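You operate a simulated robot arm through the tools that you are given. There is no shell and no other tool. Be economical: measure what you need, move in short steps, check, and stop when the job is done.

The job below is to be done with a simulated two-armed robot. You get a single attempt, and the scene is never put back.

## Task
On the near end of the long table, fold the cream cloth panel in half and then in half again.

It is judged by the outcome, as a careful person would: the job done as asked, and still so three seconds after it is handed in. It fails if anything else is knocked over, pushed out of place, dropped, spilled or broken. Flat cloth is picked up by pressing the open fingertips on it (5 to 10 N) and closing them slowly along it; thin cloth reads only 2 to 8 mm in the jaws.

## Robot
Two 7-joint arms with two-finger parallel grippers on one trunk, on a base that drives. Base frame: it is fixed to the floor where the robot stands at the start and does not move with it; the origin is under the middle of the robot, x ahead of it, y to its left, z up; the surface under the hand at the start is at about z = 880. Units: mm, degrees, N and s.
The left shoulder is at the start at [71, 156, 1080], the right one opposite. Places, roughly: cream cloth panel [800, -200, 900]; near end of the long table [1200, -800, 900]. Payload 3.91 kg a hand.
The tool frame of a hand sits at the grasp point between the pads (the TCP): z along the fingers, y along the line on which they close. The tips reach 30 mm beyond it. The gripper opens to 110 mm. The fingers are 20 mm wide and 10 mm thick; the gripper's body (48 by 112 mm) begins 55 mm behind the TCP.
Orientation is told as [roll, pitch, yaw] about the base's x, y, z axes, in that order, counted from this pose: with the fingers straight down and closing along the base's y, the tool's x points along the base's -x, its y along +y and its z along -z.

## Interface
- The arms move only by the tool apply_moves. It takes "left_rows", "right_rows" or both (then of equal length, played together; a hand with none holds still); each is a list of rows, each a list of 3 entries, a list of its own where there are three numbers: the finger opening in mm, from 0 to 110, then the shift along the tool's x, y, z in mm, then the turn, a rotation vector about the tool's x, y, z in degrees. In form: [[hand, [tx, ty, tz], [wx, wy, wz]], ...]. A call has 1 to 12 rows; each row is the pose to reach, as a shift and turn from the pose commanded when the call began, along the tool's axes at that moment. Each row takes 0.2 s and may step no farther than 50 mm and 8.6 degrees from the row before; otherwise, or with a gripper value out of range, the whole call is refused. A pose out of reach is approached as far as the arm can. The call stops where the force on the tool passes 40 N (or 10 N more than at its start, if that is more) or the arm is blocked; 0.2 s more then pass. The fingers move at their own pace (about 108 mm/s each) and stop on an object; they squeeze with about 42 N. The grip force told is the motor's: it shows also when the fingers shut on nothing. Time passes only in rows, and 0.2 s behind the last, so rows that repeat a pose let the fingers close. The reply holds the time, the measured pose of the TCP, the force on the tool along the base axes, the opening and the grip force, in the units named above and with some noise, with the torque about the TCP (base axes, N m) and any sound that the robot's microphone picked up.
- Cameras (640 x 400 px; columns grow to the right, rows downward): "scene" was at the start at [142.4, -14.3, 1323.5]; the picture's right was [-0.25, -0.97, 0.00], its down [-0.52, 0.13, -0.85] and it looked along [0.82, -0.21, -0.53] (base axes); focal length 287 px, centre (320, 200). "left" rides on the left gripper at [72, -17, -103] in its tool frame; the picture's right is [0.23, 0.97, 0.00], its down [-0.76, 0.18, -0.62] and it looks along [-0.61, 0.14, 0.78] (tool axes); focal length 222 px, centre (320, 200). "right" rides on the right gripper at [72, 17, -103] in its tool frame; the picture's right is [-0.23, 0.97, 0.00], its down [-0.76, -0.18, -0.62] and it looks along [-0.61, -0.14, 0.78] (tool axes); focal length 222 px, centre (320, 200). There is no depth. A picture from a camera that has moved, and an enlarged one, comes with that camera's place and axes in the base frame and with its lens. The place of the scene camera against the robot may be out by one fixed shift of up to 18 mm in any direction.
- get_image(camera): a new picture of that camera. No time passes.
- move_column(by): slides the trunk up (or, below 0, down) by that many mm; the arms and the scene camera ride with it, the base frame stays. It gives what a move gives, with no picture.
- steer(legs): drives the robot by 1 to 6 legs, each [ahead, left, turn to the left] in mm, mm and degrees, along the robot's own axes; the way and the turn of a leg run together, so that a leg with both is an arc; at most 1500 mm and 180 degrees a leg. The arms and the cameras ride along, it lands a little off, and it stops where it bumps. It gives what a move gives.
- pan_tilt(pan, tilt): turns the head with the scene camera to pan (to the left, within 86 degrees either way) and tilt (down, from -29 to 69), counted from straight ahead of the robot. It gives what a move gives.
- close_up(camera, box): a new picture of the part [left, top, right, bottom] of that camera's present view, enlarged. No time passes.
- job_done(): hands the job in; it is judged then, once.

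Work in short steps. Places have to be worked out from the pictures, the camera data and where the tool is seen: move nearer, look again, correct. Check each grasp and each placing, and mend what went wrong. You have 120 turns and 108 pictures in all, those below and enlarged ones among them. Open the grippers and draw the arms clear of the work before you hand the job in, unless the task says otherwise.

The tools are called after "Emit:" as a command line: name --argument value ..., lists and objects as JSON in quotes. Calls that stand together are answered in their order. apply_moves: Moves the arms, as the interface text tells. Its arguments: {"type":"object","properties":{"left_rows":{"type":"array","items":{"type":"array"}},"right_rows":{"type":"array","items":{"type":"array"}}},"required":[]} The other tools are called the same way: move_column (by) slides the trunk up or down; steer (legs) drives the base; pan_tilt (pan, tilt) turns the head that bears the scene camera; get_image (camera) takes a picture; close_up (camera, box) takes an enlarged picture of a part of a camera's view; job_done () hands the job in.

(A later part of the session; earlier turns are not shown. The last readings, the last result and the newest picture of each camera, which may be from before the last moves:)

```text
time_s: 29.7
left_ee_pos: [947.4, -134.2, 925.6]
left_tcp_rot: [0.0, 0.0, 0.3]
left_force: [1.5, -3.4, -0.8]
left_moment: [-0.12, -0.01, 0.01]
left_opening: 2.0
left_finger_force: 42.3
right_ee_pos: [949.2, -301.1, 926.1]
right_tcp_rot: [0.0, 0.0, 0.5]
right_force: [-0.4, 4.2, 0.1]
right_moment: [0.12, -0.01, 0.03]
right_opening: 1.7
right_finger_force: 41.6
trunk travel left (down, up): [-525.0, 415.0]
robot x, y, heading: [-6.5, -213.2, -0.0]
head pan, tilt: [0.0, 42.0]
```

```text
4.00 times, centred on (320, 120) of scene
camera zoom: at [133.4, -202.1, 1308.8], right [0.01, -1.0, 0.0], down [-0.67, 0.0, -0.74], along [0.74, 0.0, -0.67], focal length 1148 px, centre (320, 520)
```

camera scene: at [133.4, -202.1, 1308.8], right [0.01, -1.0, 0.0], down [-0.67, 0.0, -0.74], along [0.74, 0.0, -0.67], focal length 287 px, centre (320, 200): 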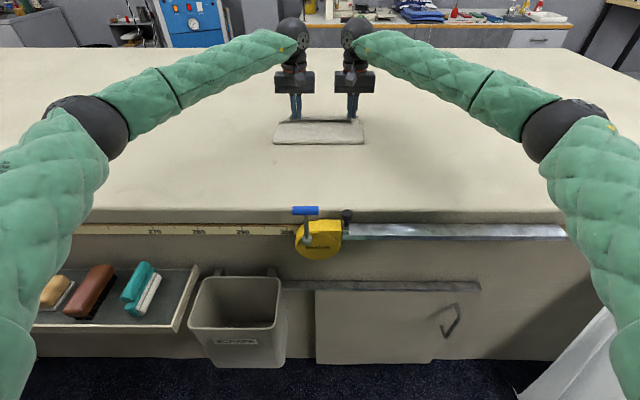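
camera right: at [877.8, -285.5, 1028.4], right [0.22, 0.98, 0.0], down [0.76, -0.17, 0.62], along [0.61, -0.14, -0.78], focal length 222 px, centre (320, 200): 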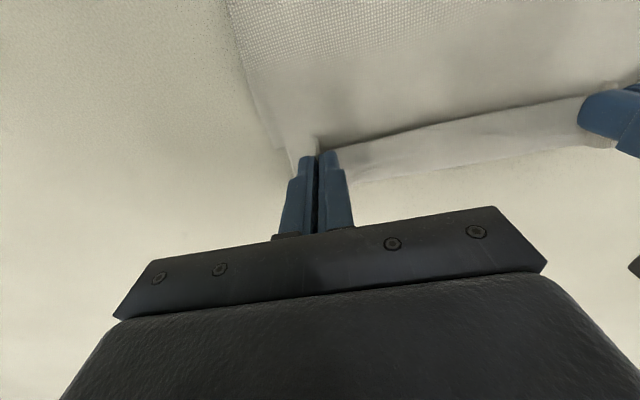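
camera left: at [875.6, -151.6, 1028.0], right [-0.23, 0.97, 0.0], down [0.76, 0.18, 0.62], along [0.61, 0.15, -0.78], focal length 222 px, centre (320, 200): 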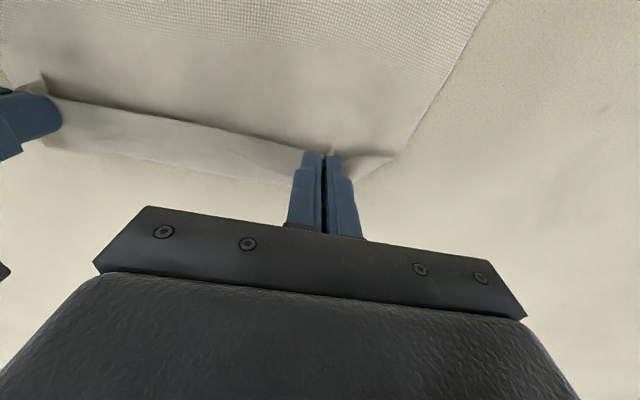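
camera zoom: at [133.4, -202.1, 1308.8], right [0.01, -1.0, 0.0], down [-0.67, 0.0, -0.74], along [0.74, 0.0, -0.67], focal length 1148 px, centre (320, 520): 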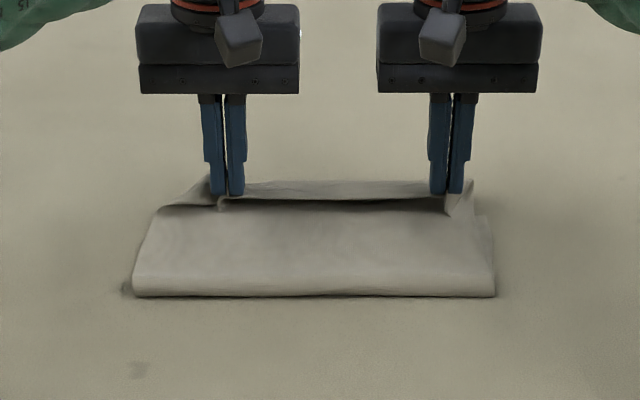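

The held band keeps its free edge facing the robot, so laying it down like this would leave a ~25 mm hem folded back. I raise the hands and pitch them about 60° forward so the edge points down before laying it.

Emit:
apply_moves --left_rows '[[0, [0, 0, -15], [0, -4, 0]], [0, [5, 0, -30], [0, -12, 0]], [0, [10, 0, -45], [0, -20, 0]], [0, [20, 0, -60], [0, -28, 0]], [0, [25, 0, -65], [0, -36, 0]], [0, [25, 0, -65], [0, -44, 0]], [0, [25, 0, -65], [0, -52, 0]], [0, [25, 0, -65], [0, -60, 0]], [0, [25, 0, -65], [0, -60, 0]]]' --right_rows '[[0, [0, 0, -15], [0, -4, 0]], [0, [5, 0, -30], [0, -12, 0]], [0, [10, 0, -45], [0, -20, 0]], [0, [20, 0, -60], [0, -28, 0]], [0, [25, 0, -65], [0, -36, 0]], [0, [25, 0, -65], [0, -44, 0]], [0, [25, 0, -65], [0, -52, 0]], [0, [25, 0, -65], [0, -60, 0]], [0, [25, 0, -65], [0, -60, 0]]]'

Emit:
get_image --camera "scene"

Emit:
get_image --camera "left"

```text
time_s: 31.7
left_ee_pos: [925.0, -135.7, 989.8]
left_tcp_rot: [0.0, -60.0, 0.4]
left_force: [-0.2, -2.5, -0.6]
left_moment: [-0.03, -0.01, -0.06]
left_opening: 2.0
left_finger_force: 42.4
right_ee_pos: [922.1, -301.0, 992.2]
right_tcp_rot: [0.1, -60.1, 0.4]
right_force: [0.4, 2.7, 0.4]
right_moment: [0.06, -0.01, 0.1]
right_opening: 1.6
right_finger_force: 42.3
trunk travel left (down, up): [-525.0, 415.0]
robot x, y, heading: [-6.6, -211.7, 0.7]
head pan, tilt: [0.0, 42.0]
```

```text
74 pictures are left
camera scene: at [133.4, -202.1, 1308.8], right [0.01, -1.0, 0.0], down [-0.67, 0.0, -0.74], along [0.74, 0.0, -0.67], focal length 287 px, centre (320, 200)
```

scene: 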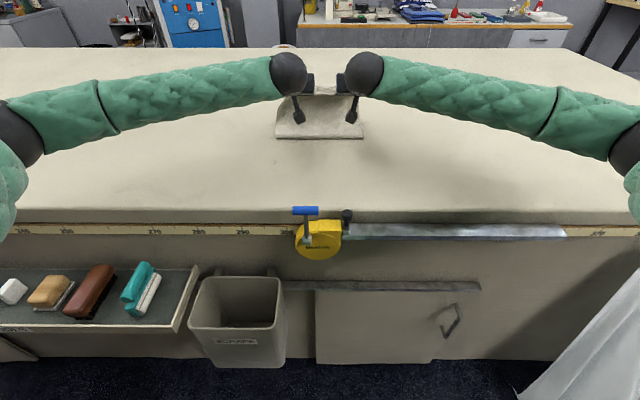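

```text
73 pictures are left
camera left: at [798.5, -152.6, 979.0], right [-0.12, 0.97, -0.2], down [-0.16, 0.18, 0.97], along [0.98, 0.15, 0.14], focal length 222 px, centre (320, 200)
```

left: 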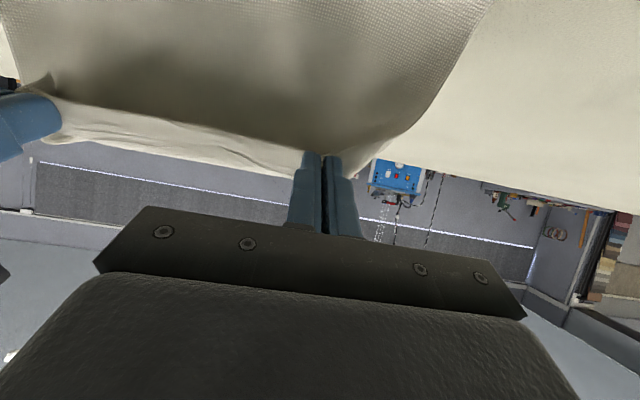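

I had the rolling sense wrong: for near-to-far the hand would have to reach over from the far side. The natural way is to fold the far edge toward the robot, ending with fingers pitched forward. So I bring this edge back the way it came and lay it flat again.

Emit:
apply_moves --left_rows '[[0, [0, 0, -16], [0, 7.5, 0]], [0, [0, 0, -33], [0, 15, 0]], [0, [0, 0, -50], [0, 22.5, 0]], [0, [0, 0, -66], [0, 30, 0]], [0, [0, 0, -83], [0, 37.5, 0]], [0, [0, 0, -100], [0, 45, 0]], [0, [0, 0, -116], [0, 52.5, 0]], [0, [0, 0, -133], [0, 60, 0]]]' --right_rows '[[0, [0, 0, -16], [0, 7.5, 0]], [0, [0, 0, -33], [0, 15, 0]], [0, [0, 0, -50], [0, 22.5, 0]], [0, [0, 0, -66], [0, 30, 0]], [0, [0, 0, -83], [0, 37.5, 0]], [0, [0, 0, -100], [0, 45, 0]], [0, [0, 0, -116], [0, 52.5, 0]], [0, [0, 0, -133], [0, 60, 0]]]'

Emit:
apply_moves --left_rows '[[0, [22, 0, -3], [0, 0, 0]], [0, [45, 0, -3], [0, 0, 0]], [0, [68, 0, 2], [0, 0, 0]], [0, [90, 0, 9], [0, 0, 0]], [0, [110, 0, 23], [0, 0, 0]], [0, [130, 0, 37], [0, 0, 0]], [0, [148, 0, 54], [0, 0, 0]], [0, [163, 0, 72], [0, 0, 0]], [0, [177, 0, 92], [0, 0, 0]], [0, [187, 0, 112], [0, 0, 0]], [0, [194, 0, 128], [0, 0, 0]], [0, [197, 0, 140], [0, 0, 0]]]' --right_rows '[[0, [22, 0, -3], [0, 0, 0]], [0, [45, 0, -3], [0, 0, 0]], [0, [68, 0, 2], [0, 0, 0]], [0, [90, 0, 9], [0, 0, 0]], [0, [110, 0, 23], [0, 0, 0]], [0, [130, 0, 37], [0, 0, 0]], [0, [148, 0, 54], [0, 0, 0]], [0, [163, 0, 72], [0, 0, 0]], [0, [177, 0, 92], [0, 0, 0]], [0, [187, 0, 112], [0, 0, 0]], [0, [194, 0, 128], [0, 0, 0]], [0, [197, 0, 140], [0, 0, 0]]]'

Emit:
get_image --camera "scene"

```text
time_s: 33.5
left_ee_pos: [809.8, -136.6, 1058.1]
left_tcp_rot: [0.0, 0.2, 0.2]
left_force: [0.8, -2.5, 0.4]
left_moment: [-0.08, -0.01, -0.03]
left_opening: 2.1
left_finger_force: 41.8
right_ee_pos: [809.3, -302.1, 1056.1]
right_tcp_rot: [0.0, 0.2, 0.4]
right_force: [-1.3, 3.7, 0.7]
right_moment: [0.08, 0.04, 0.0]
right_opening: 2.0
right_finger_force: 41.6
trunk travel left (down, up): [-525.0, 415.0]
robot x, y, heading: [-4.7, -211.1, 0.4]
head pan, tilt: [0.0, 42.0]
```

```text
time_s: 36.1
left_ee_pos: [611.6, -139.1, 916.1]
left_tcp_rot: [-0.1, -0.1, 0.5]
left_force: [0.4, -2.0, 1.0]
left_moment: [-0.06, -0.04, -0.01]
left_opening: 1.8
left_finger_force: 41.5
right_ee_pos: [611.7, -302.8, 917.9]
right_tcp_rot: [-0.1, 0.0, 0.4]
right_force: [0.5, 2.3, 2.2]
right_moment: [0.07, 0.01, 0.05]
right_opening: 1.5
right_finger_force: 41.6
trunk travel left (down, up): [-525.0, 415.0]
robot x, y, heading: [-8.1, -214.7, 0.4]
head pan, tilt: [0.0, 42.0]
```

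```text
72 pictures are left
camera scene: at [133.5, -202.0, 1308.9], right [0.01, -1.0, 0.0], down [-0.67, 0.0, -0.74], along [0.74, 0.0, -0.67], focal length 287 px, centre (320, 200)
```

scene: 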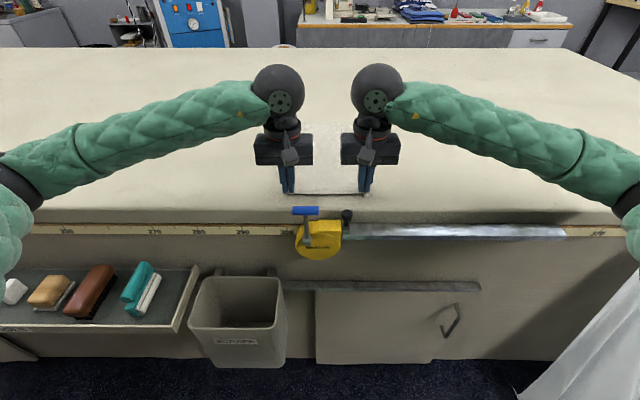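

The sheet is laid back flat. I lower the last millimetres, open, and raise the hands high and out so I can inspect it.

Emit:
apply_moves --left_rows '[[0, [4, 0, 3], [0, 0, 0]], [10, [4, 0, 3], [0, 0, 0]], [20, [4, 0, 3], [0, 0, 0]], [30, [4, 0, 2], [0, 0, 0]], [30, [4, 0, -20], [0, 0, 0]], [30, [4, 30, -60], [0, 0, 0]], [30, [-20, 70, -90], [0, 0, 0]], [30, [-40, 115, -90], [0, 0, 0]], [30, [-60, 160, -90], [0, 0, 0]], [30, [-60, 200, -90], [0, 0, 0]]]' --right_rows '[[0, [4, 0, 3], [0, 0, 0]], [10, [4, 0, 3], [0, 0, 0]], [20, [4, 0, 3], [0, 0, 0]], [30, [4, 0, 2], [0, 0, 0]], [30, [4, 0, -20], [0, 0, 0]], [30, [4, -30, -60], [0, 0, 0]], [30, [-20, -70, -90], [0, 0, 0]], [30, [-40, -115, -90], [0, 0, 0]], [30, [-60, -160, -90], [0, 0, 0]], [30, [-60, -200, -90], [0, 0, 0]]]'

Emit:
close_up --camera "scene" --box '[210, 80, 430, 220]'

Emit:
get_image --camera "left"

Emit:
get_image --camera "right"

```text
refused: row 7 steps farther than a row can; nothing moved
```

```text
2.86 times, centred on (320, 150) of scene
camera zoom: at [133.5, -202.0, 1308.9], right [0.01, -1.0, 0.0], down [-0.67, 0.0, -0.74], along [0.74, 0.0, -0.67], focal length 820 px, centre (320, 343)
```

zoom: 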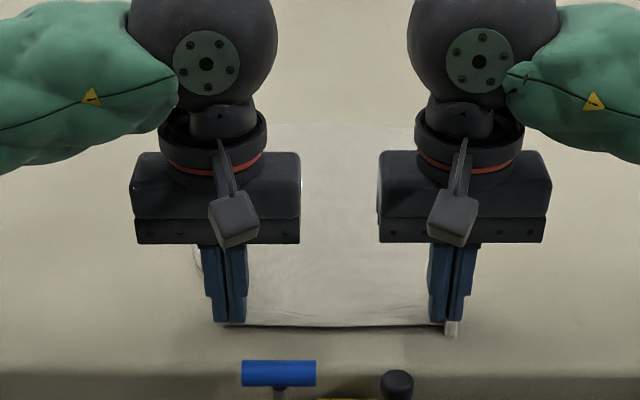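

```text
70 pictures are left
camera left: at [539.6, -154.6, 1019.8], right [-0.23, 0.97, 0.0], down [0.76, 0.18, 0.62], along [0.61, 0.15, -0.78], focal length 222 px, centre (320, 200)
```

left: 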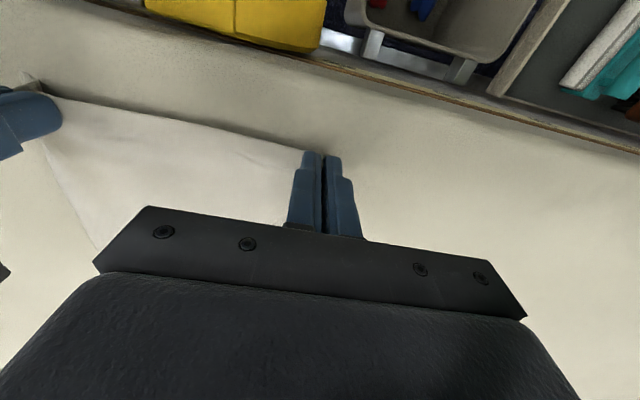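

```text
69 pictures are left
camera right: at [540.9, -287.3, 1021.1], right [0.22, 0.98, 0.0], down [0.76, -0.17, 0.62], along [0.61, -0.14, -0.78], focal length 222 px, centre (320, 200)
```

right: 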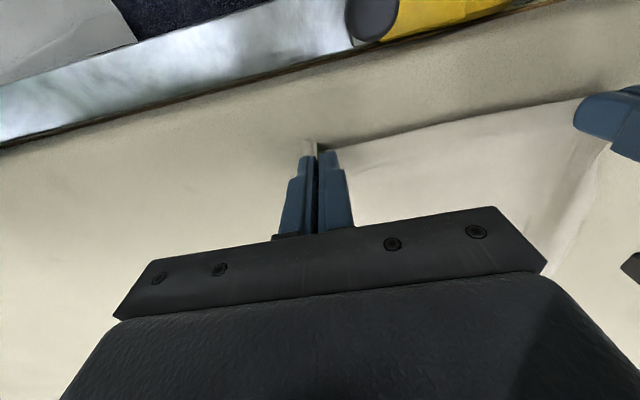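

One step was too long; I resend it with shorter steps, releasing and withdrawing outward.

Emit:
apply_moves --left_rows '[[0, [4, 0, 3], [0, 0, 0]], [10, [4, 0, 3], [0, 0, 0]], [20, [4, 0, 3], [0, 0, 0]], [30, [4, 0, 2], [0, 0, 0]], [30, [4, 0, -20], [0, 0, 0]], [30, [4, 15, -50], [0, 0, 0]], [30, [-10, 45, -80], [0, 0, 0]], [30, [-25, 85, -90], [0, 0, 0]], [30, [-40, 130, -90], [0, 0, 0]], [30, [-50, 170, -90], [0, 0, 0]]]' --right_rows '[[0, [4, 0, 3], [0, 0, 0]], [10, [4, 0, 3], [0, 0, 0]], [20, [4, 0, 3], [0, 0, 0]], [30, [4, 0, 2], [0, 0, 0]], [30, [4, 0, -20], [0, 0, 0]], [30, [4, -15, -50], [0, 0, 0]], [30, [-10, -45, -80], [0, 0, 0]], [30, [-25, -85, -90], [0, 0, 0]], [30, [-40, -130, -90], [0, 0, 0]], [30, [-50, -170, -90], [0, 0, 0]]]'

Emit:
close_up --camera "scene" --box '[210, 80, 430, 220]'

```text
time_s: 38.3
left_ee_pos: [659.0, 36.3, 1005.2]
left_tcp_rot: [0.0, -0.1, 0.5]
left_force: [-0.6, 0.1, -0.6]
left_moment: [0.02, -0.01, 0.0]
left_opening: 30.1
left_finger_force: 0.2
right_ee_pos: [662.0, -472.9, 1006.9]
right_tcp_rot: [0.0, 0.0, 0.4]
right_force: [0.6, 0.8, 0.7]
right_moment: [-0.03, 0.01, 0.02]
right_opening: 30.1
right_finger_force: 0.0
trunk travel left (down, up): [-525.0, 415.0]
robot x, y, heading: [-7.1, -210.0, 0.4]
head pan, tilt: [0.0, 42.0]
```

```text
2.86 times, centred on (320, 150) of scene
camera zoom: at [132.8, -202.2, 1308.9], right [0.01, -1.0, 0.0], down [-0.67, 0.0, -0.74], along [0.74, 0.0, -0.67], focal length 820 px, centre (320, 343)
```

zoom: 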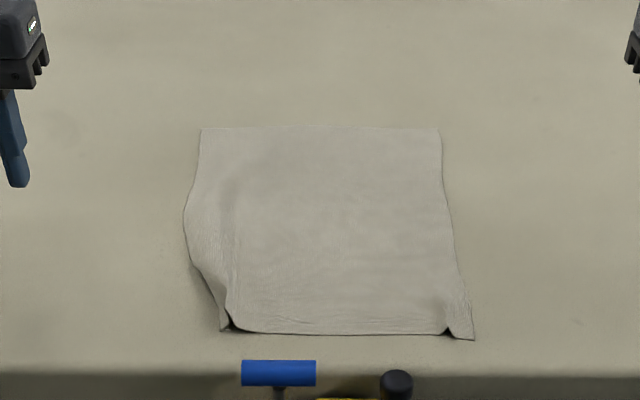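

The right near corner relaxed well, but the left near corner is drawn in about 45 mm with a standing ridge. I bring the left hand over it for a closer look.

Emit:
apply_moves --left_rows '[[0, [0, -40, 10], [0, 0, 0]], [0, [0, -80, 20], [0, 0, 0]], [0, [0, -115, 30], [0, 0, 0]]]'

Emit:
get_image --camera "left"

Emit:
close_up --camera "left" --box '[160, 20, 440, 200]'

```text
time_s: 39.1
left_ee_pos: [660.3, -83.5, 975.1]
left_tcp_rot: [0.0, 0.2, 0.5]
left_force: [-0.1, 0.0, -0.2]
left_moment: [0.06, -0.01, 0.0]
left_opening: 0.1
left_finger_force: 37.9
right_ee_pos: [663.0, -473.7, 1006.5]
right_tcp_rot: [0.1, 0.2, 0.4]
right_force: [0.0, 0.2, -0.7]
right_moment: [0.0, 0.02, -0.01]
right_opening: 30.0
right_finger_force: 0.2
trunk travel left (down, up): [-525.0, 415.0]
robot x, y, heading: [-5.5, -211.1, 0.6]
head pan, tilt: [0.0, 42.0]
```

```text
67 pictures are left
camera left: at [589.5, -100.2, 1078.8], right [-0.23, 0.97, 0.0], down [0.76, 0.18, 0.62], along [0.61, 0.15, -0.78], focal length 222 px, centre (320, 200)
```

left: 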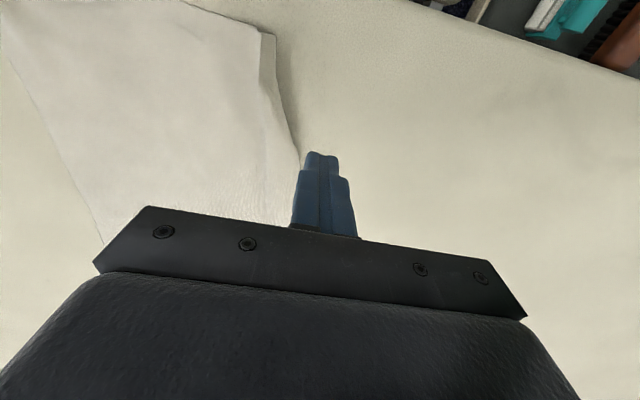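

```text
2.22 times, centred on (300, 110) of left
camera zoom: at [589.5, -100.2, 1078.8], right [-0.23, 0.97, 0.0], down [0.76, 0.18, 0.62], along [0.61, 0.15, -0.78], focal length 494 px, centre (364, 400)
```

zoom: 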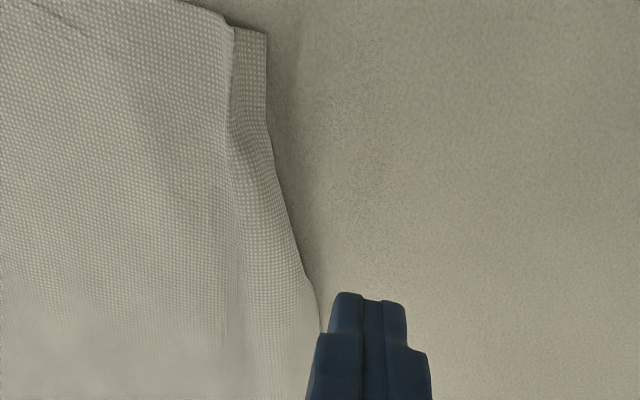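

The flap outside the ridge is about 11 mm wide, corner near (604,−128). I press the closed tips on that flap and sweep outward (+y) to pull the ridge flat.

Emit:
apply_moves --left_rows '[[0, [23, -22, 10], [0, 0, 0]], [0, [46, -43, 30], [0, 0, 0]], [0, [46, -43, 50], [0, 0, 0]], [0, [46, -43, 60], [0, 0, 0]], [0, [46, -43, 63], [0, 0, 0]], [0, [46, -43, 64.5], [0, 0, 0]], [0, [46, -43, 64.5], [0, 0, 0]]]'

Emit:
close_up --camera "left" --box '[220, 100, 440, 240]'

```text
time_s: 40.7
left_ee_pos: [615.7, -124.4, 912.1]
left_tcp_rot: [0.0, 0.0, 0.3]
left_force: [0.4, 0.3, 0.4]
left_moment: [0.01, 0.04, 0.0]
left_opening: 0.0
left_finger_force: 37.4
right_ee_pos: [661.9, -472.6, 1006.7]
right_tcp_rot: [0.1, 0.0, 0.4]
right_force: [-0.3, 0.4, -0.1]
right_moment: [0.04, -0.02, 0.0]
right_opening: 30.0
right_finger_force: 0.1
trunk travel left (down, up): [-525.0, 415.0]
robot x, y, heading: [-6.7, -209.7, 0.2]
head pan, tilt: [0.0, 42.0]
```

```text
2.86 times, centred on (330, 170) of left
camera zoom: at [543.5, -142.1, 1015.6], right [-0.23, 0.97, 0.0], down [0.76, 0.18, 0.62], along [0.61, 0.15, -0.78], focal length 635 px, centre (291, 286)
```

zoom: 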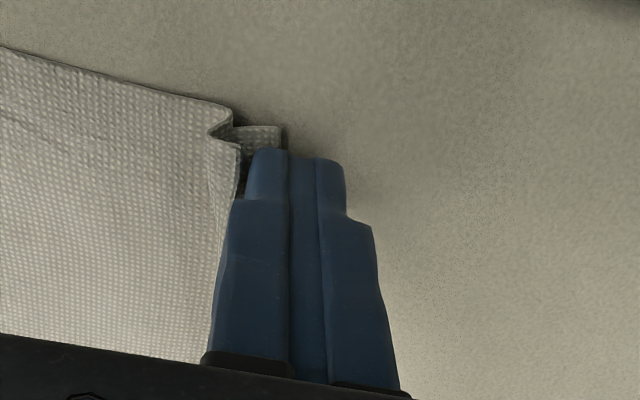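

The tips sit on the flap just outside the standing ridge. I press about 2.5 mm and sweep outward 45 mm.

Emit:
apply_moves --left_rows '[[0, [0, 0, 1.2], [0, 0, 0]], [0, [0, 0, 2.4], [0, 0, 0]], [0, [0, 5, 2.4], [0, 0, 0]], [0, [0, 10, 2.4], [0, 0, 0]], [0, [0, 15, 2.4], [0, 0, 0]], [0, [0, 20, 2.4], [0, 0, 0]], [0, [0, 26, 2.4], [0, 0, 0]], [0, [0, 32, 2.4], [0, 0, 0]], [0, [0, 38, 2.4], [0, 0, 0]], [0, [0, 42, 2.4], [0, 0, 0]]]'

Emit:
close_up --camera "left" --box '[100, 60, 440, 240]'

```text
time_s: 42.9
left_ee_pos: [615.5, -84.3, 910.6]
left_tcp_rot: [0.0, 0.0, 0.3]
left_force: [0.6, -10.1, 21.3]
left_moment: [-0.48, -0.03, -0.01]
left_opening: 0.0
left_finger_force: 37.7
right_ee_pos: [661.2, -473.6, 1007.5]
right_tcp_rot: [-0.1, 0.0, 0.4]
right_force: [-0.1, -0.4, 0.5]
right_moment: [0.01, 0.0, 0.0]
right_opening: 29.8
right_finger_force: 0.1
trunk travel left (down, up): [-525.0, 415.0]
robot x, y, heading: [-6.2, -212.2, 0.4]
head pan, tilt: [0.0, 42.0]
```

```text
1.88 times, centred on (270, 150) of left
camera zoom: at [542.9, -101.2, 1014.3], right [-0.23, 0.97, 0.0], down [0.76, 0.18, 0.62], along [0.61, 0.15, -0.78], focal length 418 px, centre (414, 294)
```

zoom: 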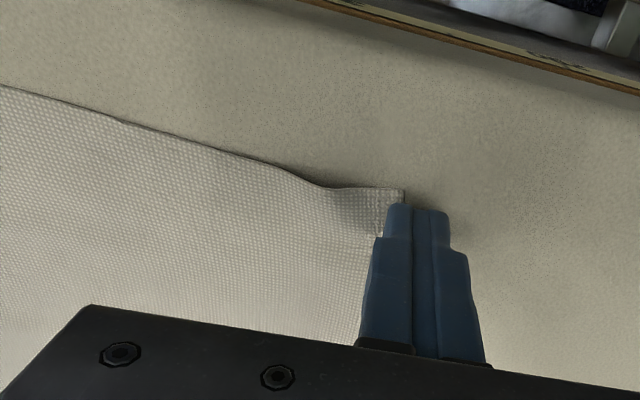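

The ridge is flat and corner D is back at (603,−90). Now I raise the hand and move both over the far corners to measure them with the hand cameras.

Emit:
apply_moves --left_rows '[[0, [0, 0, -35], [0, 0, 0]], [30, [0, 0, -80], [0, 0, 0]], [30, [-35, 0, -90], [0, 0, 0]], [30, [-75, 0, -90], [0, 0, 0]], [30, [-115, 0, -90], [0, 0, 0]], [30, [-155, 0, -90], [0, 0, 0]], [30, [-195, 0, -90], [0, 0, 0]], [30, [-235, -10, -90], [0, 0, 0]], [30, [-275, -20, -90], [0, 0, 0]], [30, [-305, -30, -85], [0, 0, 0]]]' --right_rows '[[30, [-25, 0, 0], [0, 0, 0]], [30, [-55, 0, 0], [0, 0, 0]], [30, [-85, 10, 0], [0, 0, 0]], [30, [-115, 25, 0], [0, 0, 0]], [30, [-145, 45, 0], [0, 0, 0]], [30, [-175, 70, 0], [0, 0, 0]], [30, [-205, 95, 0], [0, 0, 0]], [30, [-230, 120, 0], [0, 0, 0]], [30, [-250, 145, 5], [0, 0, 0]], [30, [-259, 163, 11], [0, 0, 0]]]'

Emit:
get_image --camera "left"

Emit:
get_image --camera "right"

Emit:
get_image --camera "scene"

```text
time_s: 45.1
left_ee_pos: [919.0, -111.4, 992.6]
left_tcp_rot: [0.0, 0.0, 0.4]
left_force: [0.5, -0.3, 0.1]
left_moment: [0.02, 0.04, -0.02]
left_opening: 30.1
left_finger_force: 0.0
right_ee_pos: [921.5, -309.0, 996.2]
right_tcp_rot: [0.0, 0.0, 0.3]
right_force: [0.3, -0.1, -0.3]
right_moment: [0.0, 0.0, -0.01]
right_opening: 29.9
right_finger_force: 0.1
trunk travel left (down, up): [-525.0, 415.0]
robot x, y, heading: [-5.1, -215.2, 0.2]
head pan, tilt: [0.0, 42.0]
```

```text
63 pictures are left
camera left: at [848.8, -128.2, 1096.8], right [-0.23, 0.97, 0.0], down [0.76, 0.18, 0.62], along [0.61, 0.15, -0.78], focal length 222 px, centre (320, 200)
```

left: 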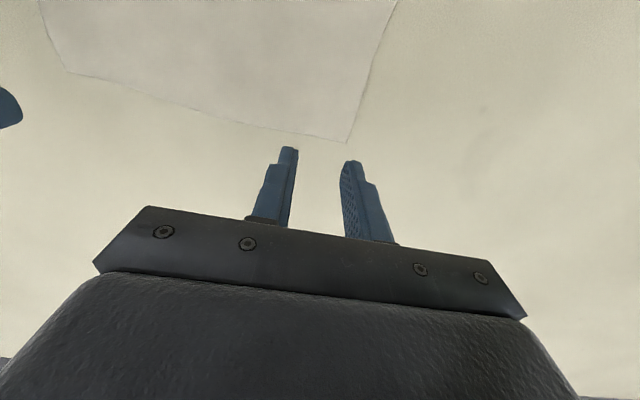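

```text
62 pictures are left
camera right: at [849.8, -292.8, 1100.0], right [0.22, 0.98, 0.0], down [0.76, -0.17, 0.62], along [0.61, -0.14, -0.78], focal length 222 px, centre (320, 200)
```

right: 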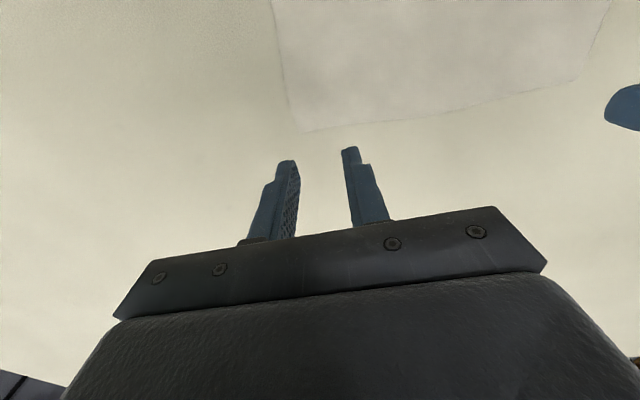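

```text
61 pictures are left
camera scene: at [134.3, -202.4, 1308.6], right [0.01, -1.0, 0.0], down [-0.67, 0.0, -0.74], along [0.74, 0.0, -0.67], focal length 287 px, centre (320, 200)
```

scene: 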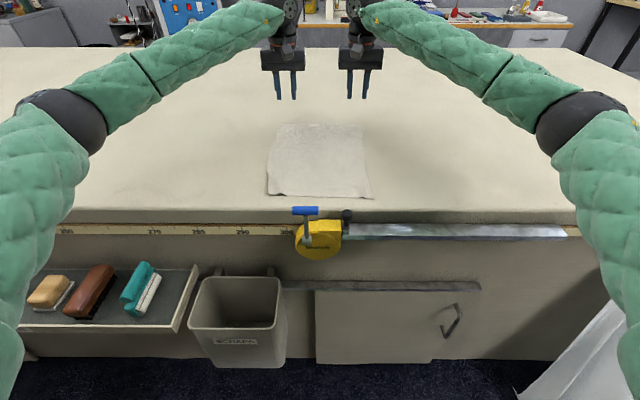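

Far corners: A ≈ (937,−77), B ≈ (930,−329). I go down onto the far edge with about 12 mm overlap.

Emit:
apply_moves --left_rows '[[30, [-16, 7, 20], [0, 0, 0]], [30, [-16, 7, 45], [0, 0, 0]], [30, [-16, 7, 65], [0, 0, 0]], [30, [-16, 7, 76], [0, 0, 0]], [30, [-16, 7, 79], [0, 0, 0]], [30, [-16, 7, 80], [0, 0, 0]], [30, [-16, 7, 80], [0, 0, 0]]]' --right_rows '[[30, [-7, 7, 24], [0, 0, 0]], [30, [-7, 7, 49], [0, 0, 0]], [30, [-7, 7, 69], [0, 0, 0]], [30, [-7, 7, 80], [0, 0, 0]], [30, [-7, 7, 83], [0, 0, 0]], [30, [-7, 7, 84], [0, 0, 0]], [30, [-7, 7, 84], [0, 0, 0]]]'

Emit:
close_up --camera "left" --box '[220, 100, 440, 240]'

Emit:
close_up --camera "right" --box '[220, 100, 440, 240]'

```text
time_s: 46.7
left_ee_pos: [936.5, -103.9, 914.8]
left_tcp_rot: [-0.1, -0.1, 0.4]
left_force: [0.4, -0.6, 0.5]
left_moment: [-0.05, -0.03, 0.03]
left_opening: 30.2
left_finger_force: 0.0
right_ee_pos: [927.0, -301.0, 912.9]
right_tcp_rot: [0.1, 0.0, 0.4]
right_force: [0.1, 0.3, -0.5]
right_moment: [-0.01, -0.01, -0.03]
right_opening: 29.8
right_finger_force: 0.1
trunk travel left (down, up): [-525.0, 415.0]
robot x, y, heading: [-7.2, -208.7, 0.4]
head pan, tilt: [0.0, 42.0]
```

```text
2.86 times, centred on (330, 170) of left
camera zoom: at [863.9, -120.5, 1018.0], right [-0.23, 0.97, 0.0], down [0.76, 0.18, 0.62], along [0.61, 0.15, -0.78], focal length 635 px, centre (291, 286)
```

zoom: 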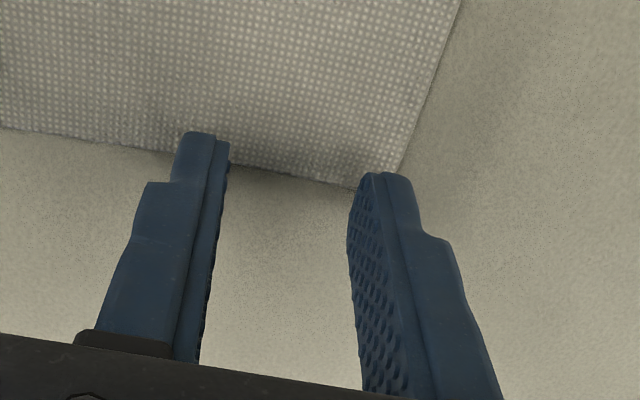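

```text
2.86 times, centred on (330, 170) of right
camera zoom: at [855.6, -285.7, 1015.4], right [0.22, 0.98, 0.0], down [0.76, -0.17, 0.62], along [0.61, -0.14, -0.78], focal length 635 px, centre (291, 286)
```

zoom: 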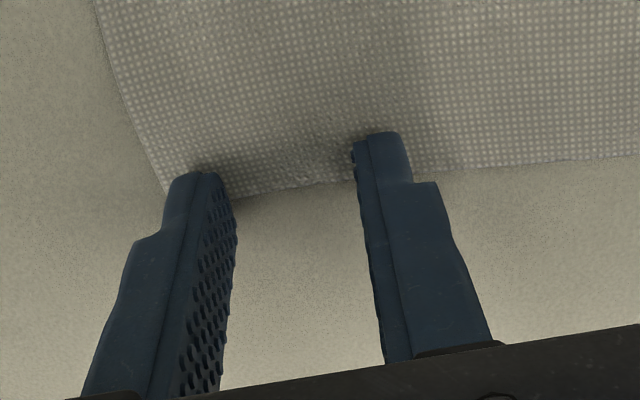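

Overlap at the outer fingers is thin. I shift both 6 mm toward the robot and 5 mm inward, then lower to contact.

Emit:
apply_moves --left_rows '[[30, [6, -5, 0], [0, 0, 0]], [30, [6, -5, 1.5], [0, 0, 0]], [30, [6, -5, 2.5], [0, 0, 0]], [30, [6, -5, 3], [0, 0, 0]], [30, [6, -5, 3], [0, 0, 0]]]' --right_rows '[[30, [6, 5, 0], [0, 0, 0]], [30, [6, 5, 1], [0, 0, 0]], [30, [6, 5, 2], [0, 0, 0]], [30, [6, 5, 2.5], [0, 0, 0]], [30, [6, 5, 2.5], [0, 0, 0]]]'

```text
time_s: 47.9
left_ee_pos: [928.9, -109.7, 912.0]
left_tcp_rot: [-0.1, -0.1, 0.3]
left_force: [-0.2, -0.6, 0.3]
left_moment: [-0.01, -0.01, 0.0]
left_opening: 30.0
left_finger_force: 0.0
right_ee_pos: [920.1, -295.8, 910.7]
right_tcp_rot: [-0.1, -0.1, 0.5]
right_force: [0.8, 1.0, 13.1]
right_moment: [-0.05, -0.02, -0.01]
right_opening: 30.0
right_finger_force: 0.1
trunk travel left (down, up): [-525.0, 415.0]
robot x, y, heading: [-4.4, -209.4, 0.2]
head pan, tilt: [0.0, 42.0]
```

Right presses 13 N, left not yet touching. I lower the left in half-millimetre steps.

Emit:
apply_moves --left_rows '[[30, [0, 0, 0.6], [0, 0, 0]], [30, [0, 0, 1.2], [0, 0, 0]], [30, [0, 0, 1.2], [0, 0, 0]]]' --right_rows '[[30, [0, 0, -0.2], [0, 0, 0]], [30, [0, 0, -0.2], [0, 0, 0]], [30, [0, 0, -0.2], [0, 0, 0]]]'

```text
time_s: 48.7
left_ee_pos: [928.6, -109.9, 912.2]
left_tcp_rot: [0.1, 0.0, 0.5]
left_force: [-0.3, -0.1, 0.2]
left_moment: [0.0, -0.01, 0.0]
left_opening: 30.1
left_finger_force: 0.1
right_ee_pos: [920.5, -296.1, 911.5]
right_tcp_rot: [0.1, -0.1, 0.3]
right_force: [5.0, 3.6, 16.1]
right_moment: [0.02, -0.14, 0.01]
right_opening: 30.2
right_finger_force: 0.0
trunk travel left (down, up): [-525.0, 415.0]
robot x, y, heading: [-6.1, -209.9, 0.1]
head pan, tilt: [0.0, 42.0]
```

Emit:
apply_moves --left_rows '[[30, [0, 0, 0.6], [0, 0, 0]], [30, [0, 0, 1.2], [0, 0, 0]], [30, [0, 0, 1.2], [0, 0, 0]]]' --right_rows '[[30, [0, 0, -0.4], [0, 0, 0]], [30, [0, 0, -0.4], [0, 0, 0]], [30, [0, 0, -0.4], [0, 0, 0]]]'

```text
time_s: 49.5
left_ee_pos: [929.5, -109.5, 911.1]
left_tcp_rot: [0.0, 0.0, 0.4]
left_force: [-0.2, 2.3, 8.7]
left_moment: [0.09, 0.0, -0.01]
left_opening: 30.1
left_finger_force: 0.0
right_ee_pos: [919.4, -295.8, 910.9]
right_tcp_rot: [0.0, 0.1, 0.4]
right_force: [4.6, 0.6, 10.8]
right_moment: [0.04, -0.1, 0.03]
right_opening: 29.9
right_finger_force: 0.0
trunk travel left (down, up): [-525.0, 415.0]
robot x, y, heading: [-3.8, -210.0, 0.3]
head pan, tilt: [0.0, 42.0]
```

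Both press around 9–11 N. I close slowly.

Emit:
apply_moves --left_rows '[[27, [0, 0, 0], [0, 0, 0]], [24, [0, 0, 0], [0, 0, 0]], [21, [0, 0, 0], [0, 0, 0]], [18, [0, 0, 0], [0, 0, 0]], [15, [0, 0, 0], [0, 0, 0]], [12, [0, 0, 0], [0, 0, 0]], [9, [0, 0, 0], [0, 0, 0]], [6, [0, 0, 0], [0, 0, 0]], [3, [0, 0, 0], [0, 0, 0]], [0, [0, 0, 0], [0, 0, 0]], [0, [0, 0, 0], [0, 0, 0]]]' --right_rows '[[27, [0, 0, 0], [0, 0, 0]], [24, [0, 0, 0], [0, 0, 0]], [21, [0, 0, 0], [0, 0, 0]], [18, [0, 0, 0], [0, 0, 0]], [15, [0, 0, 0], [0, 0, 0]], [12, [0, 0, 0], [0, 0, 0]], [9, [0, 0, 0], [0, 0, 0]], [6, [0, 0, 0], [0, 0, 0]], [3, [0, 0, 0], [0, 0, 0]], [0, [0, 0, 0], [0, 0, 0]], [0, [0, 0, 0], [0, 0, 0]]]'

Emit:
close_up --camera "left" --box '[220, 100, 440, 240]'

Emit:
close_up --camera "right" --box '[220, 100, 440, 240]'

```text
time_s: 51.9
left_ee_pos: [928.9, -110.5, 912.5]
left_tcp_rot: [0.0, 0.0, 0.4]
left_force: [0.7, -3.0, 12.0]
left_moment: [-0.1, -0.02, 0.01]
left_opening: 1.7
left_finger_force: 41.5
right_ee_pos: [920.7, -296.2, 911.9]
right_tcp_rot: [0.1, -0.1, 0.3]
right_force: [0.0, 0.2, 9.3]
right_moment: [0.04, 0.0, -0.02]
right_opening: 0.3
right_finger_force: 37.6
trunk travel left (down, up): [-525.0, 415.0]
robot x, y, heading: [-6.6, -209.4, 0.3]
head pan, tilt: [0.0, 42.0]
```

```text
2.86 times, centred on (330, 170) of left
camera zoom: at [857.5, -126.0, 1014.3], right [-0.23, 0.97, 0.0], down [0.76, 0.18, 0.62], along [0.61, 0.15, -0.78], focal length 635 px, centre (291, 286)
```

zoom: 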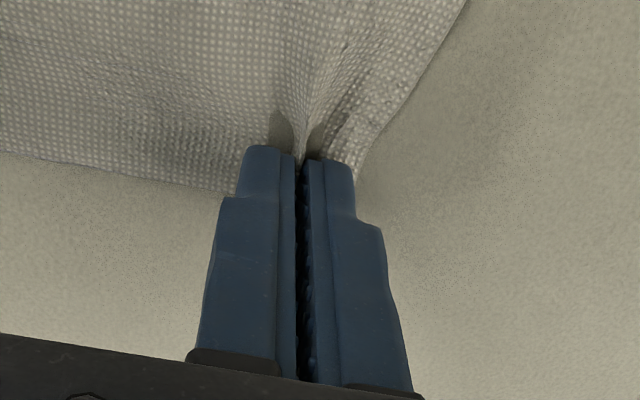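

```text
2.86 times, centred on (330, 170) of right
camera zoom: at [848.2, -281.0, 1014.7], right [0.22, 0.98, 0.0], down [0.76, -0.17, 0.62], along [0.61, -0.14, -0.78], focal length 635 px, centre (291, 286)
```

zoom: 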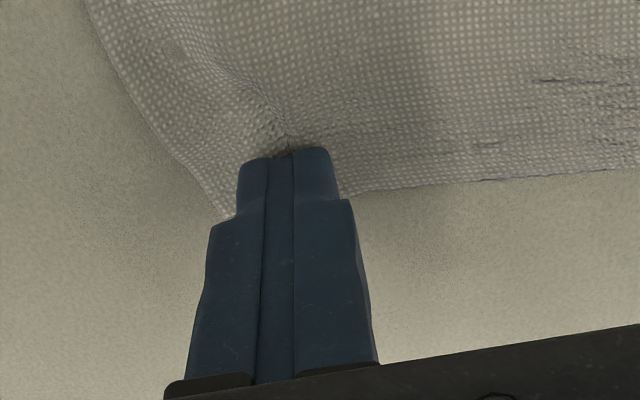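

Left has cloth (1.7 mm); right shut on almost nothing but left a starter wrinkle. I lift the right a little, reopen and try again with slightly more pressure.

Emit:
apply_moves --right_rows '[[0, [0, 0, -6], [0, 0, 0]], [15, [0, 0, -12], [0, 0, 0]], [32, [0, 2, -12], [0, 0, 0]], [32, [0, 2, -5], [0, 0, 0]], [32, [0, 2, -1], [0, 0, 0]], [32, [0, 2, 0.2], [0, 0, 0]], [32, [0, 2, 0.2], [0, 0, 0]]]'

Emit:
close_up --camera "right" --box '[220, 100, 440, 240]'

```text
time_s: 53.5
left_ee_pos: [928.8, -110.2, 910.9]
left_tcp_rot: [0.1, 0.0, 0.4]
left_force: [-1.3, -1.9, 16.3]
left_moment: [-0.03, 0.09, 0.0]
left_opening: 1.5
left_finger_force: 41.2
right_ee_pos: [920.3, -294.7, 911.5]
right_tcp_rot: [-0.1, 0.0, 0.4]
right_force: [-0.1, 0.2, 0.2]
right_moment: [0.0, -0.03, 0.02]
right_opening: 32.0
right_finger_force: 0.0
trunk travel left (down, up): [-525.0, 415.0]
robot x, y, heading: [-4.8, -213.6, 0.1]
head pan, tilt: [0.0, 42.0]
```

```text
2.86 times, centred on (330, 170) of right
camera zoom: at [848.8, -278.6, 1014.6], right [0.22, 0.98, 0.0], down [0.76, -0.17, 0.62], along [0.61, -0.14, -0.78], focal length 635 px, centre (291, 286)
```

zoom: 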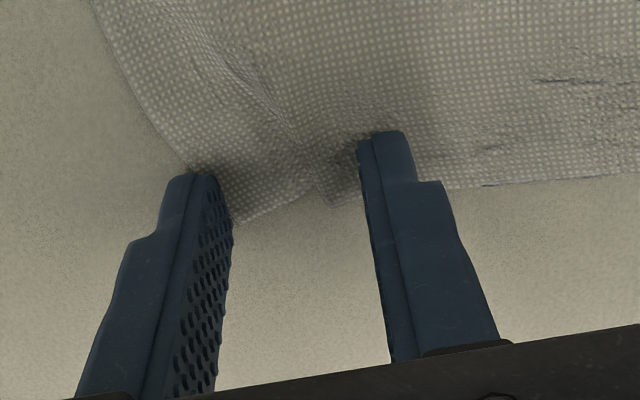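

The wrinkle is between the fingers. I press a further 1.2 mm and close.

Emit:
apply_moves --right_rows '[[32, [0, 0, 0.8], [0, 0, 0]], [30, [0, 0, 1.2], [0, 0, 0]], [26, [0, 0, 1.2], [0, 0, 0]], [22, [0, 0, 1.2], [0, 0, 0]], [18, [0, 0, 1.2], [0, 0, 0]], [14, [0, 0, 1.2], [0, 0, 0]], [10, [0, 0, 1.2], [0, 0, 0]], [6, [0, 0, 1.2], [0, 0, 0]], [3, [0, 0, 1.2], [0, 0, 0]], [0, [0, 0, 1.2], [0, 0, 0]], [0, [0, 0, 1.2], [0, 0, 0]]]'

Emit:
close_up --camera "right" --box '[220, 100, 440, 240]'

```text
time_s: 55.9
left_ee_pos: [929.3, -109.4, 911.3]
left_tcp_rot: [0.0, -0.1, 0.4]
left_force: [2.2, -3.6, 7.5]
left_moment: [-0.1, -0.09, 0.03]
left_opening: 1.6
left_finger_force: 41.5
right_ee_pos: [919.5, -293.3, 911.4]
right_tcp_rot: [0.0, -0.1, 0.3]
right_force: [1.9, 0.7, 19.9]
right_moment: [0.08, -0.01, 0.0]
right_opening: 0.0
right_finger_force: 37.5
trunk travel left (down, up): [-525.0, 415.0]
robot x, y, heading: [-4.2, -210.2, 0.5]
head pan, tilt: [0.0, 42.0]
```

```text
2.86 times, centred on (330, 170) of right
camera zoom: at [848.3, -278.6, 1014.5], right [0.22, 0.98, 0.0], down [0.76, -0.17, 0.62], along [0.61, -0.14, -0.78], focal length 635 px, centre (291, 286)
```

zoom: 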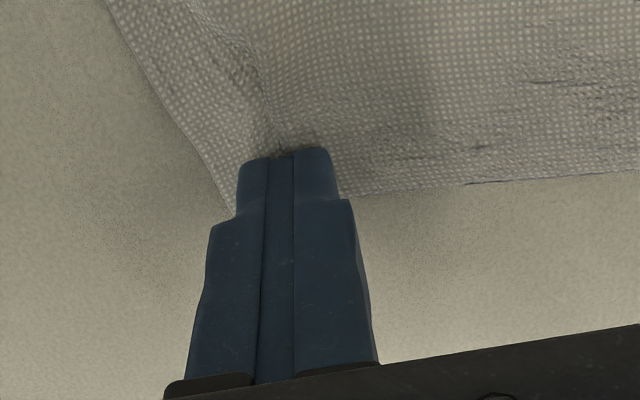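

Missed again; the ridge got squeezed out on the robot side of the pads. I lift, move the right hand 7 mm toward the robot, and look with the fingers open wider.

Emit:
apply_moves --right_rows '[[0, [0, 0, -6], [0, 0, 0]], [15, [0, 0, -15], [0, 0, 0]], [40, [7, 5, -15], [0, 0, 0]], [40, [7, 5, -15], [0, 0, 0]], [40, [7, 5, -6], [0, 0, 0]], [40, [7, 5, -1], [0, 0, 0]], [40, [7, 5, 0], [0, 0, 0]], [40, [7, 5, 0.4], [0, 0, 0]]]'

Emit:
close_up --camera "right" --box '[220, 100, 440, 240]'

```text
time_s: 57.7
left_ee_pos: [929.4, -109.1, 910.9]
left_tcp_rot: [0.0, -0.1, 0.4]
left_force: [-1.0, -3.2, 11.1]
left_moment: [-0.07, -0.01, 0.0]
left_opening: 1.6
left_finger_force: 41.2
right_ee_pos: [913.6, -289.5, 911.1]
right_tcp_rot: [0.0, -0.1, 0.5]
right_force: [3.6, 0.7, 13.5]
right_moment: [-0.09, -0.15, 0.02]
right_opening: 39.9
right_finger_force: 0.0
trunk travel left (down, up): [-525.0, 415.0]
robot x, y, heading: [-4.5, -211.3, 0.3]
head pan, tilt: [0.0, 42.0]
```

```text
2.86 times, centred on (330, 170) of right
camera zoom: at [841.5, -273.5, 1014.0], right [0.22, 0.98, 0.0], down [0.76, -0.17, 0.62], along [0.61, -0.14, -0.78], focal length 635 px, centre (291, 286)
```

zoom: 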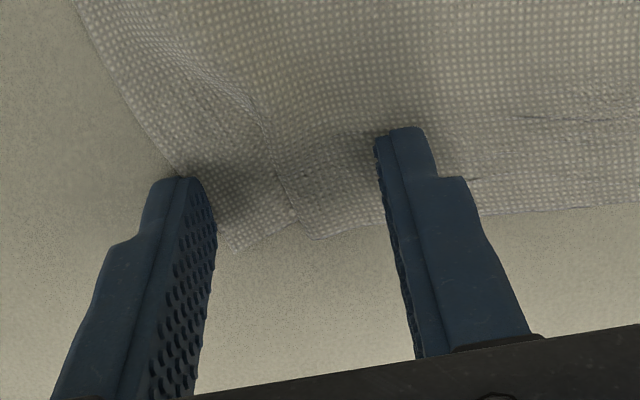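

Good: a clear buckle sits centred between the fingers with 13 N contact. I close slowly without adding pressure.

Emit:
apply_moves --right_rows '[[36, [0, 0, 0], [0, 0, 0]], [32, [0, 0, 0], [0, 0, 0]], [28, [0, 0, 0], [0, 0, 0]], [24, [0, 0, 0], [0, 0, 0]], [20, [0, 0, 0], [0, 0, 0]], [16, [0, 0, 0], [0, 0, 0]], [12, [0, 0, 0], [0, 0, 0]], [9, [0, 0, 0], [0, 0, 0]], [6, [0, 0, 0], [0, 0, 0]], [3, [0, 0, 0], [0, 0, 0]], [0, [0, 0, 0], [0, 0, 0]], [0, [0, 0, 0], [0, 0, 0]]]'

Emit:
close_up --camera "right" --box '[220, 100, 440, 240]'

```text
time_s: 60.3
left_ee_pos: [927.6, -109.3, 912.4]
left_tcp_rot: [0.0, -0.1, 0.3]
left_force: [0.5, -9.6, -0.5]
left_moment: [-0.3, -0.02, 0.04]
left_opening: 1.7
left_finger_force: 42.0
right_ee_pos: [912.3, -288.9, 911.2]
right_tcp_rot: [0.0, -0.1, 0.4]
right_force: [2.2, 7.7, 32.1]
right_moment: [0.27, -0.05, 0.11]
right_opening: 2.0
right_finger_force: 42.2
trunk travel left (down, up): [-525.0, 415.0]
robot x, y, heading: [-5.4, -212.9, 0.2]
head pan, tilt: [0.0, 42.0]
```

```text
2.86 times, centred on (330, 170) of right
camera zoom: at [840.8, -273.7, 1014.2], right [0.22, 0.98, 0.0], down [0.76, -0.17, 0.63], along [0.61, -0.14, -0.78], focal length 635 px, centre (291, 286)
```

zoom: 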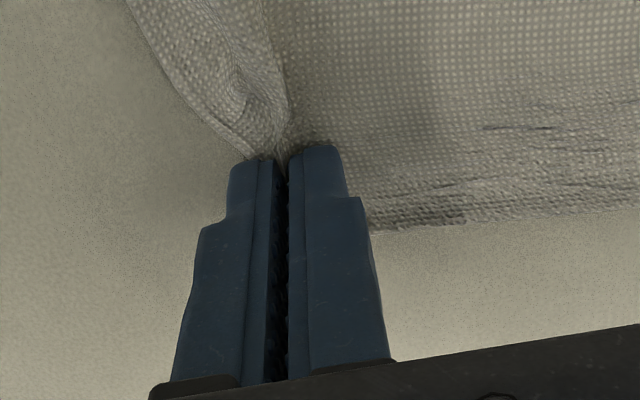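

Both hold now (1.7 and 2.0 mm). The right grips about 18 mm and the left 9 mm from the edge, so I note that offset. I ease the sideways tension 1.5 mm each and lift along the arc while pitching forward.

Emit:
apply_moves --left_rows '[[0, [0, -1.5, -2], [0, 0, 0]], [0, [4, -1.5, -17], [0, -4, 0]], [0, [10, -1.5, -34], [0, -9, 0]], [0, [20, -1.5, -53], [0, -14, 0]], [0, [32, -1.5, -70], [0, -20, 0]], [0, [46, -1.5, -83], [0, -26, 0]], [0, [60, -1.5, -91], [0, -33, 0]], [0, [71, -1.5, -95], [0, -40, 0]], [0, [71, -1.5, -95], [0, -40, 0]]]' --right_rows '[[0, [0, 1.5, -2], [0, 0, 0]], [0, [4, 1.5, -17], [0, -4, 0]], [0, [10, 1.5, -34], [0, -9, 0]], [0, [20, 1.5, -53], [0, -14, 0]], [0, [32, 1.5, -70], [0, -20, 0]], [0, [46, 1.5, -83], [0, -26, 0]], [0, [60, 1.5, -91], [0, -33, 0]], [0, [71, 1.5, -95], [0, -40, 0]], [0, [71, 1.5, -95], [0, -40, 0]]]'

Emit:
get_image --camera "scene"

Emit:
get_image --camera "right"

```text
time_s: 62.3
left_ee_pos: [860.8, -112.0, 1005.3]
left_tcp_rot: [0.0, -40.0, 0.3]
left_force: [-0.5, -4.3, 0.3]
left_moment: [-0.11, 0.04, -0.1]
left_opening: 1.6
left_finger_force: 41.8
right_ee_pos: [844.5, -289.3, 1003.0]
right_tcp_rot: [0.0, -40.1, 0.3]
right_force: [0.4, 4.7, -0.7]
right_moment: [0.06, 0.03, 0.16]
right_opening: 1.7
right_finger_force: 41.4
trunk travel left (down, up): [-525.0, 415.0]
robot x, y, heading: [-6.4, -210.7, 0.2]
head pan, tilt: [0.0, 42.0]
```

```text
52 pictures are left
camera scene: at [134.0, -202.0, 1308.7], right [0.01, -1.0, 0.0], down [-0.67, 0.0, -0.74], along [0.74, 0.0, -0.67], focal length 287 px, centre (320, 200)
```

scene: 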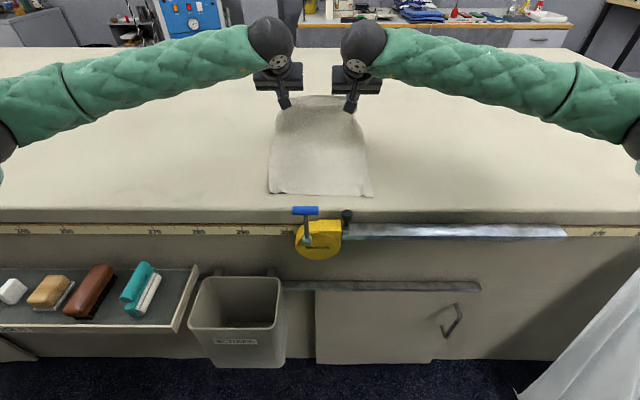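

```text
51 pictures are left
camera right: at [723.1, -272.3, 1035.5], right [0.17, 0.97, 0.15], down [0.18, -0.18, 0.97], along [0.97, -0.14, -0.21], focal length 222 px, centre (320, 200)
```

right: 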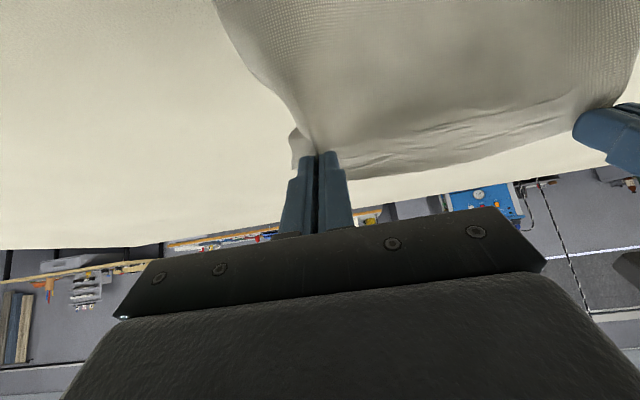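

The sheet follows well. I now drive the base back 145 mm, which carries the hands along the fold direction and makes room for the final low pose.

Emit:
steer --legs '[[-145, 0, 0]]'

Emit:
get_image --camera "scene"

```text
time_s: 63.6
left_ee_pos: [717.4, -112.6, 1007.4]
left_tcp_rot: [-0.1, -40.1, 0.2]
left_force: [-0.4, -5.8, 1.5]
left_moment: [-0.14, -0.03, -0.1]
left_opening: 1.9
left_finger_force: 41.8
right_ee_pos: [700.4, -290.2, 1005.2]
right_tcp_rot: [0.0, -40.1, 0.2]
right_force: [0.5, 5.3, 0.0]
right_moment: [0.12, -0.01, 0.15]
right_opening: 1.5
right_finger_force: 41.2
trunk travel left (down, up): [-525.0, 415.0]
robot x, y, heading: [-146.8, -209.6, 0.2]
head pan, tilt: [0.0, 42.0]
```

```text
50 pictures are left
camera scene: at [-9.6, -203.1, 1309.0], right [0.0, -1.0, 0.0], down [-0.67, 0.0, -0.74], along [0.74, 0.0, -0.67], focal length 287 px, centre (320, 200)
```

scene: 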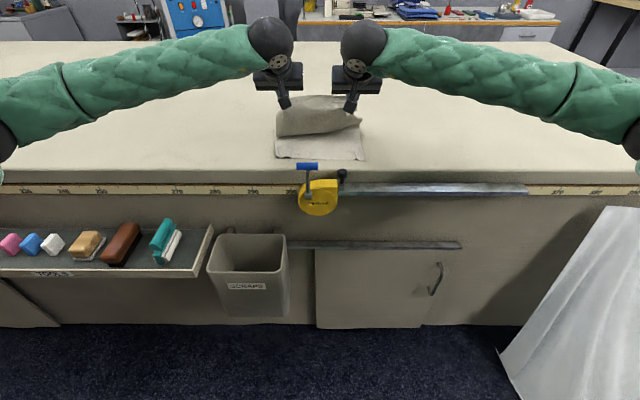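

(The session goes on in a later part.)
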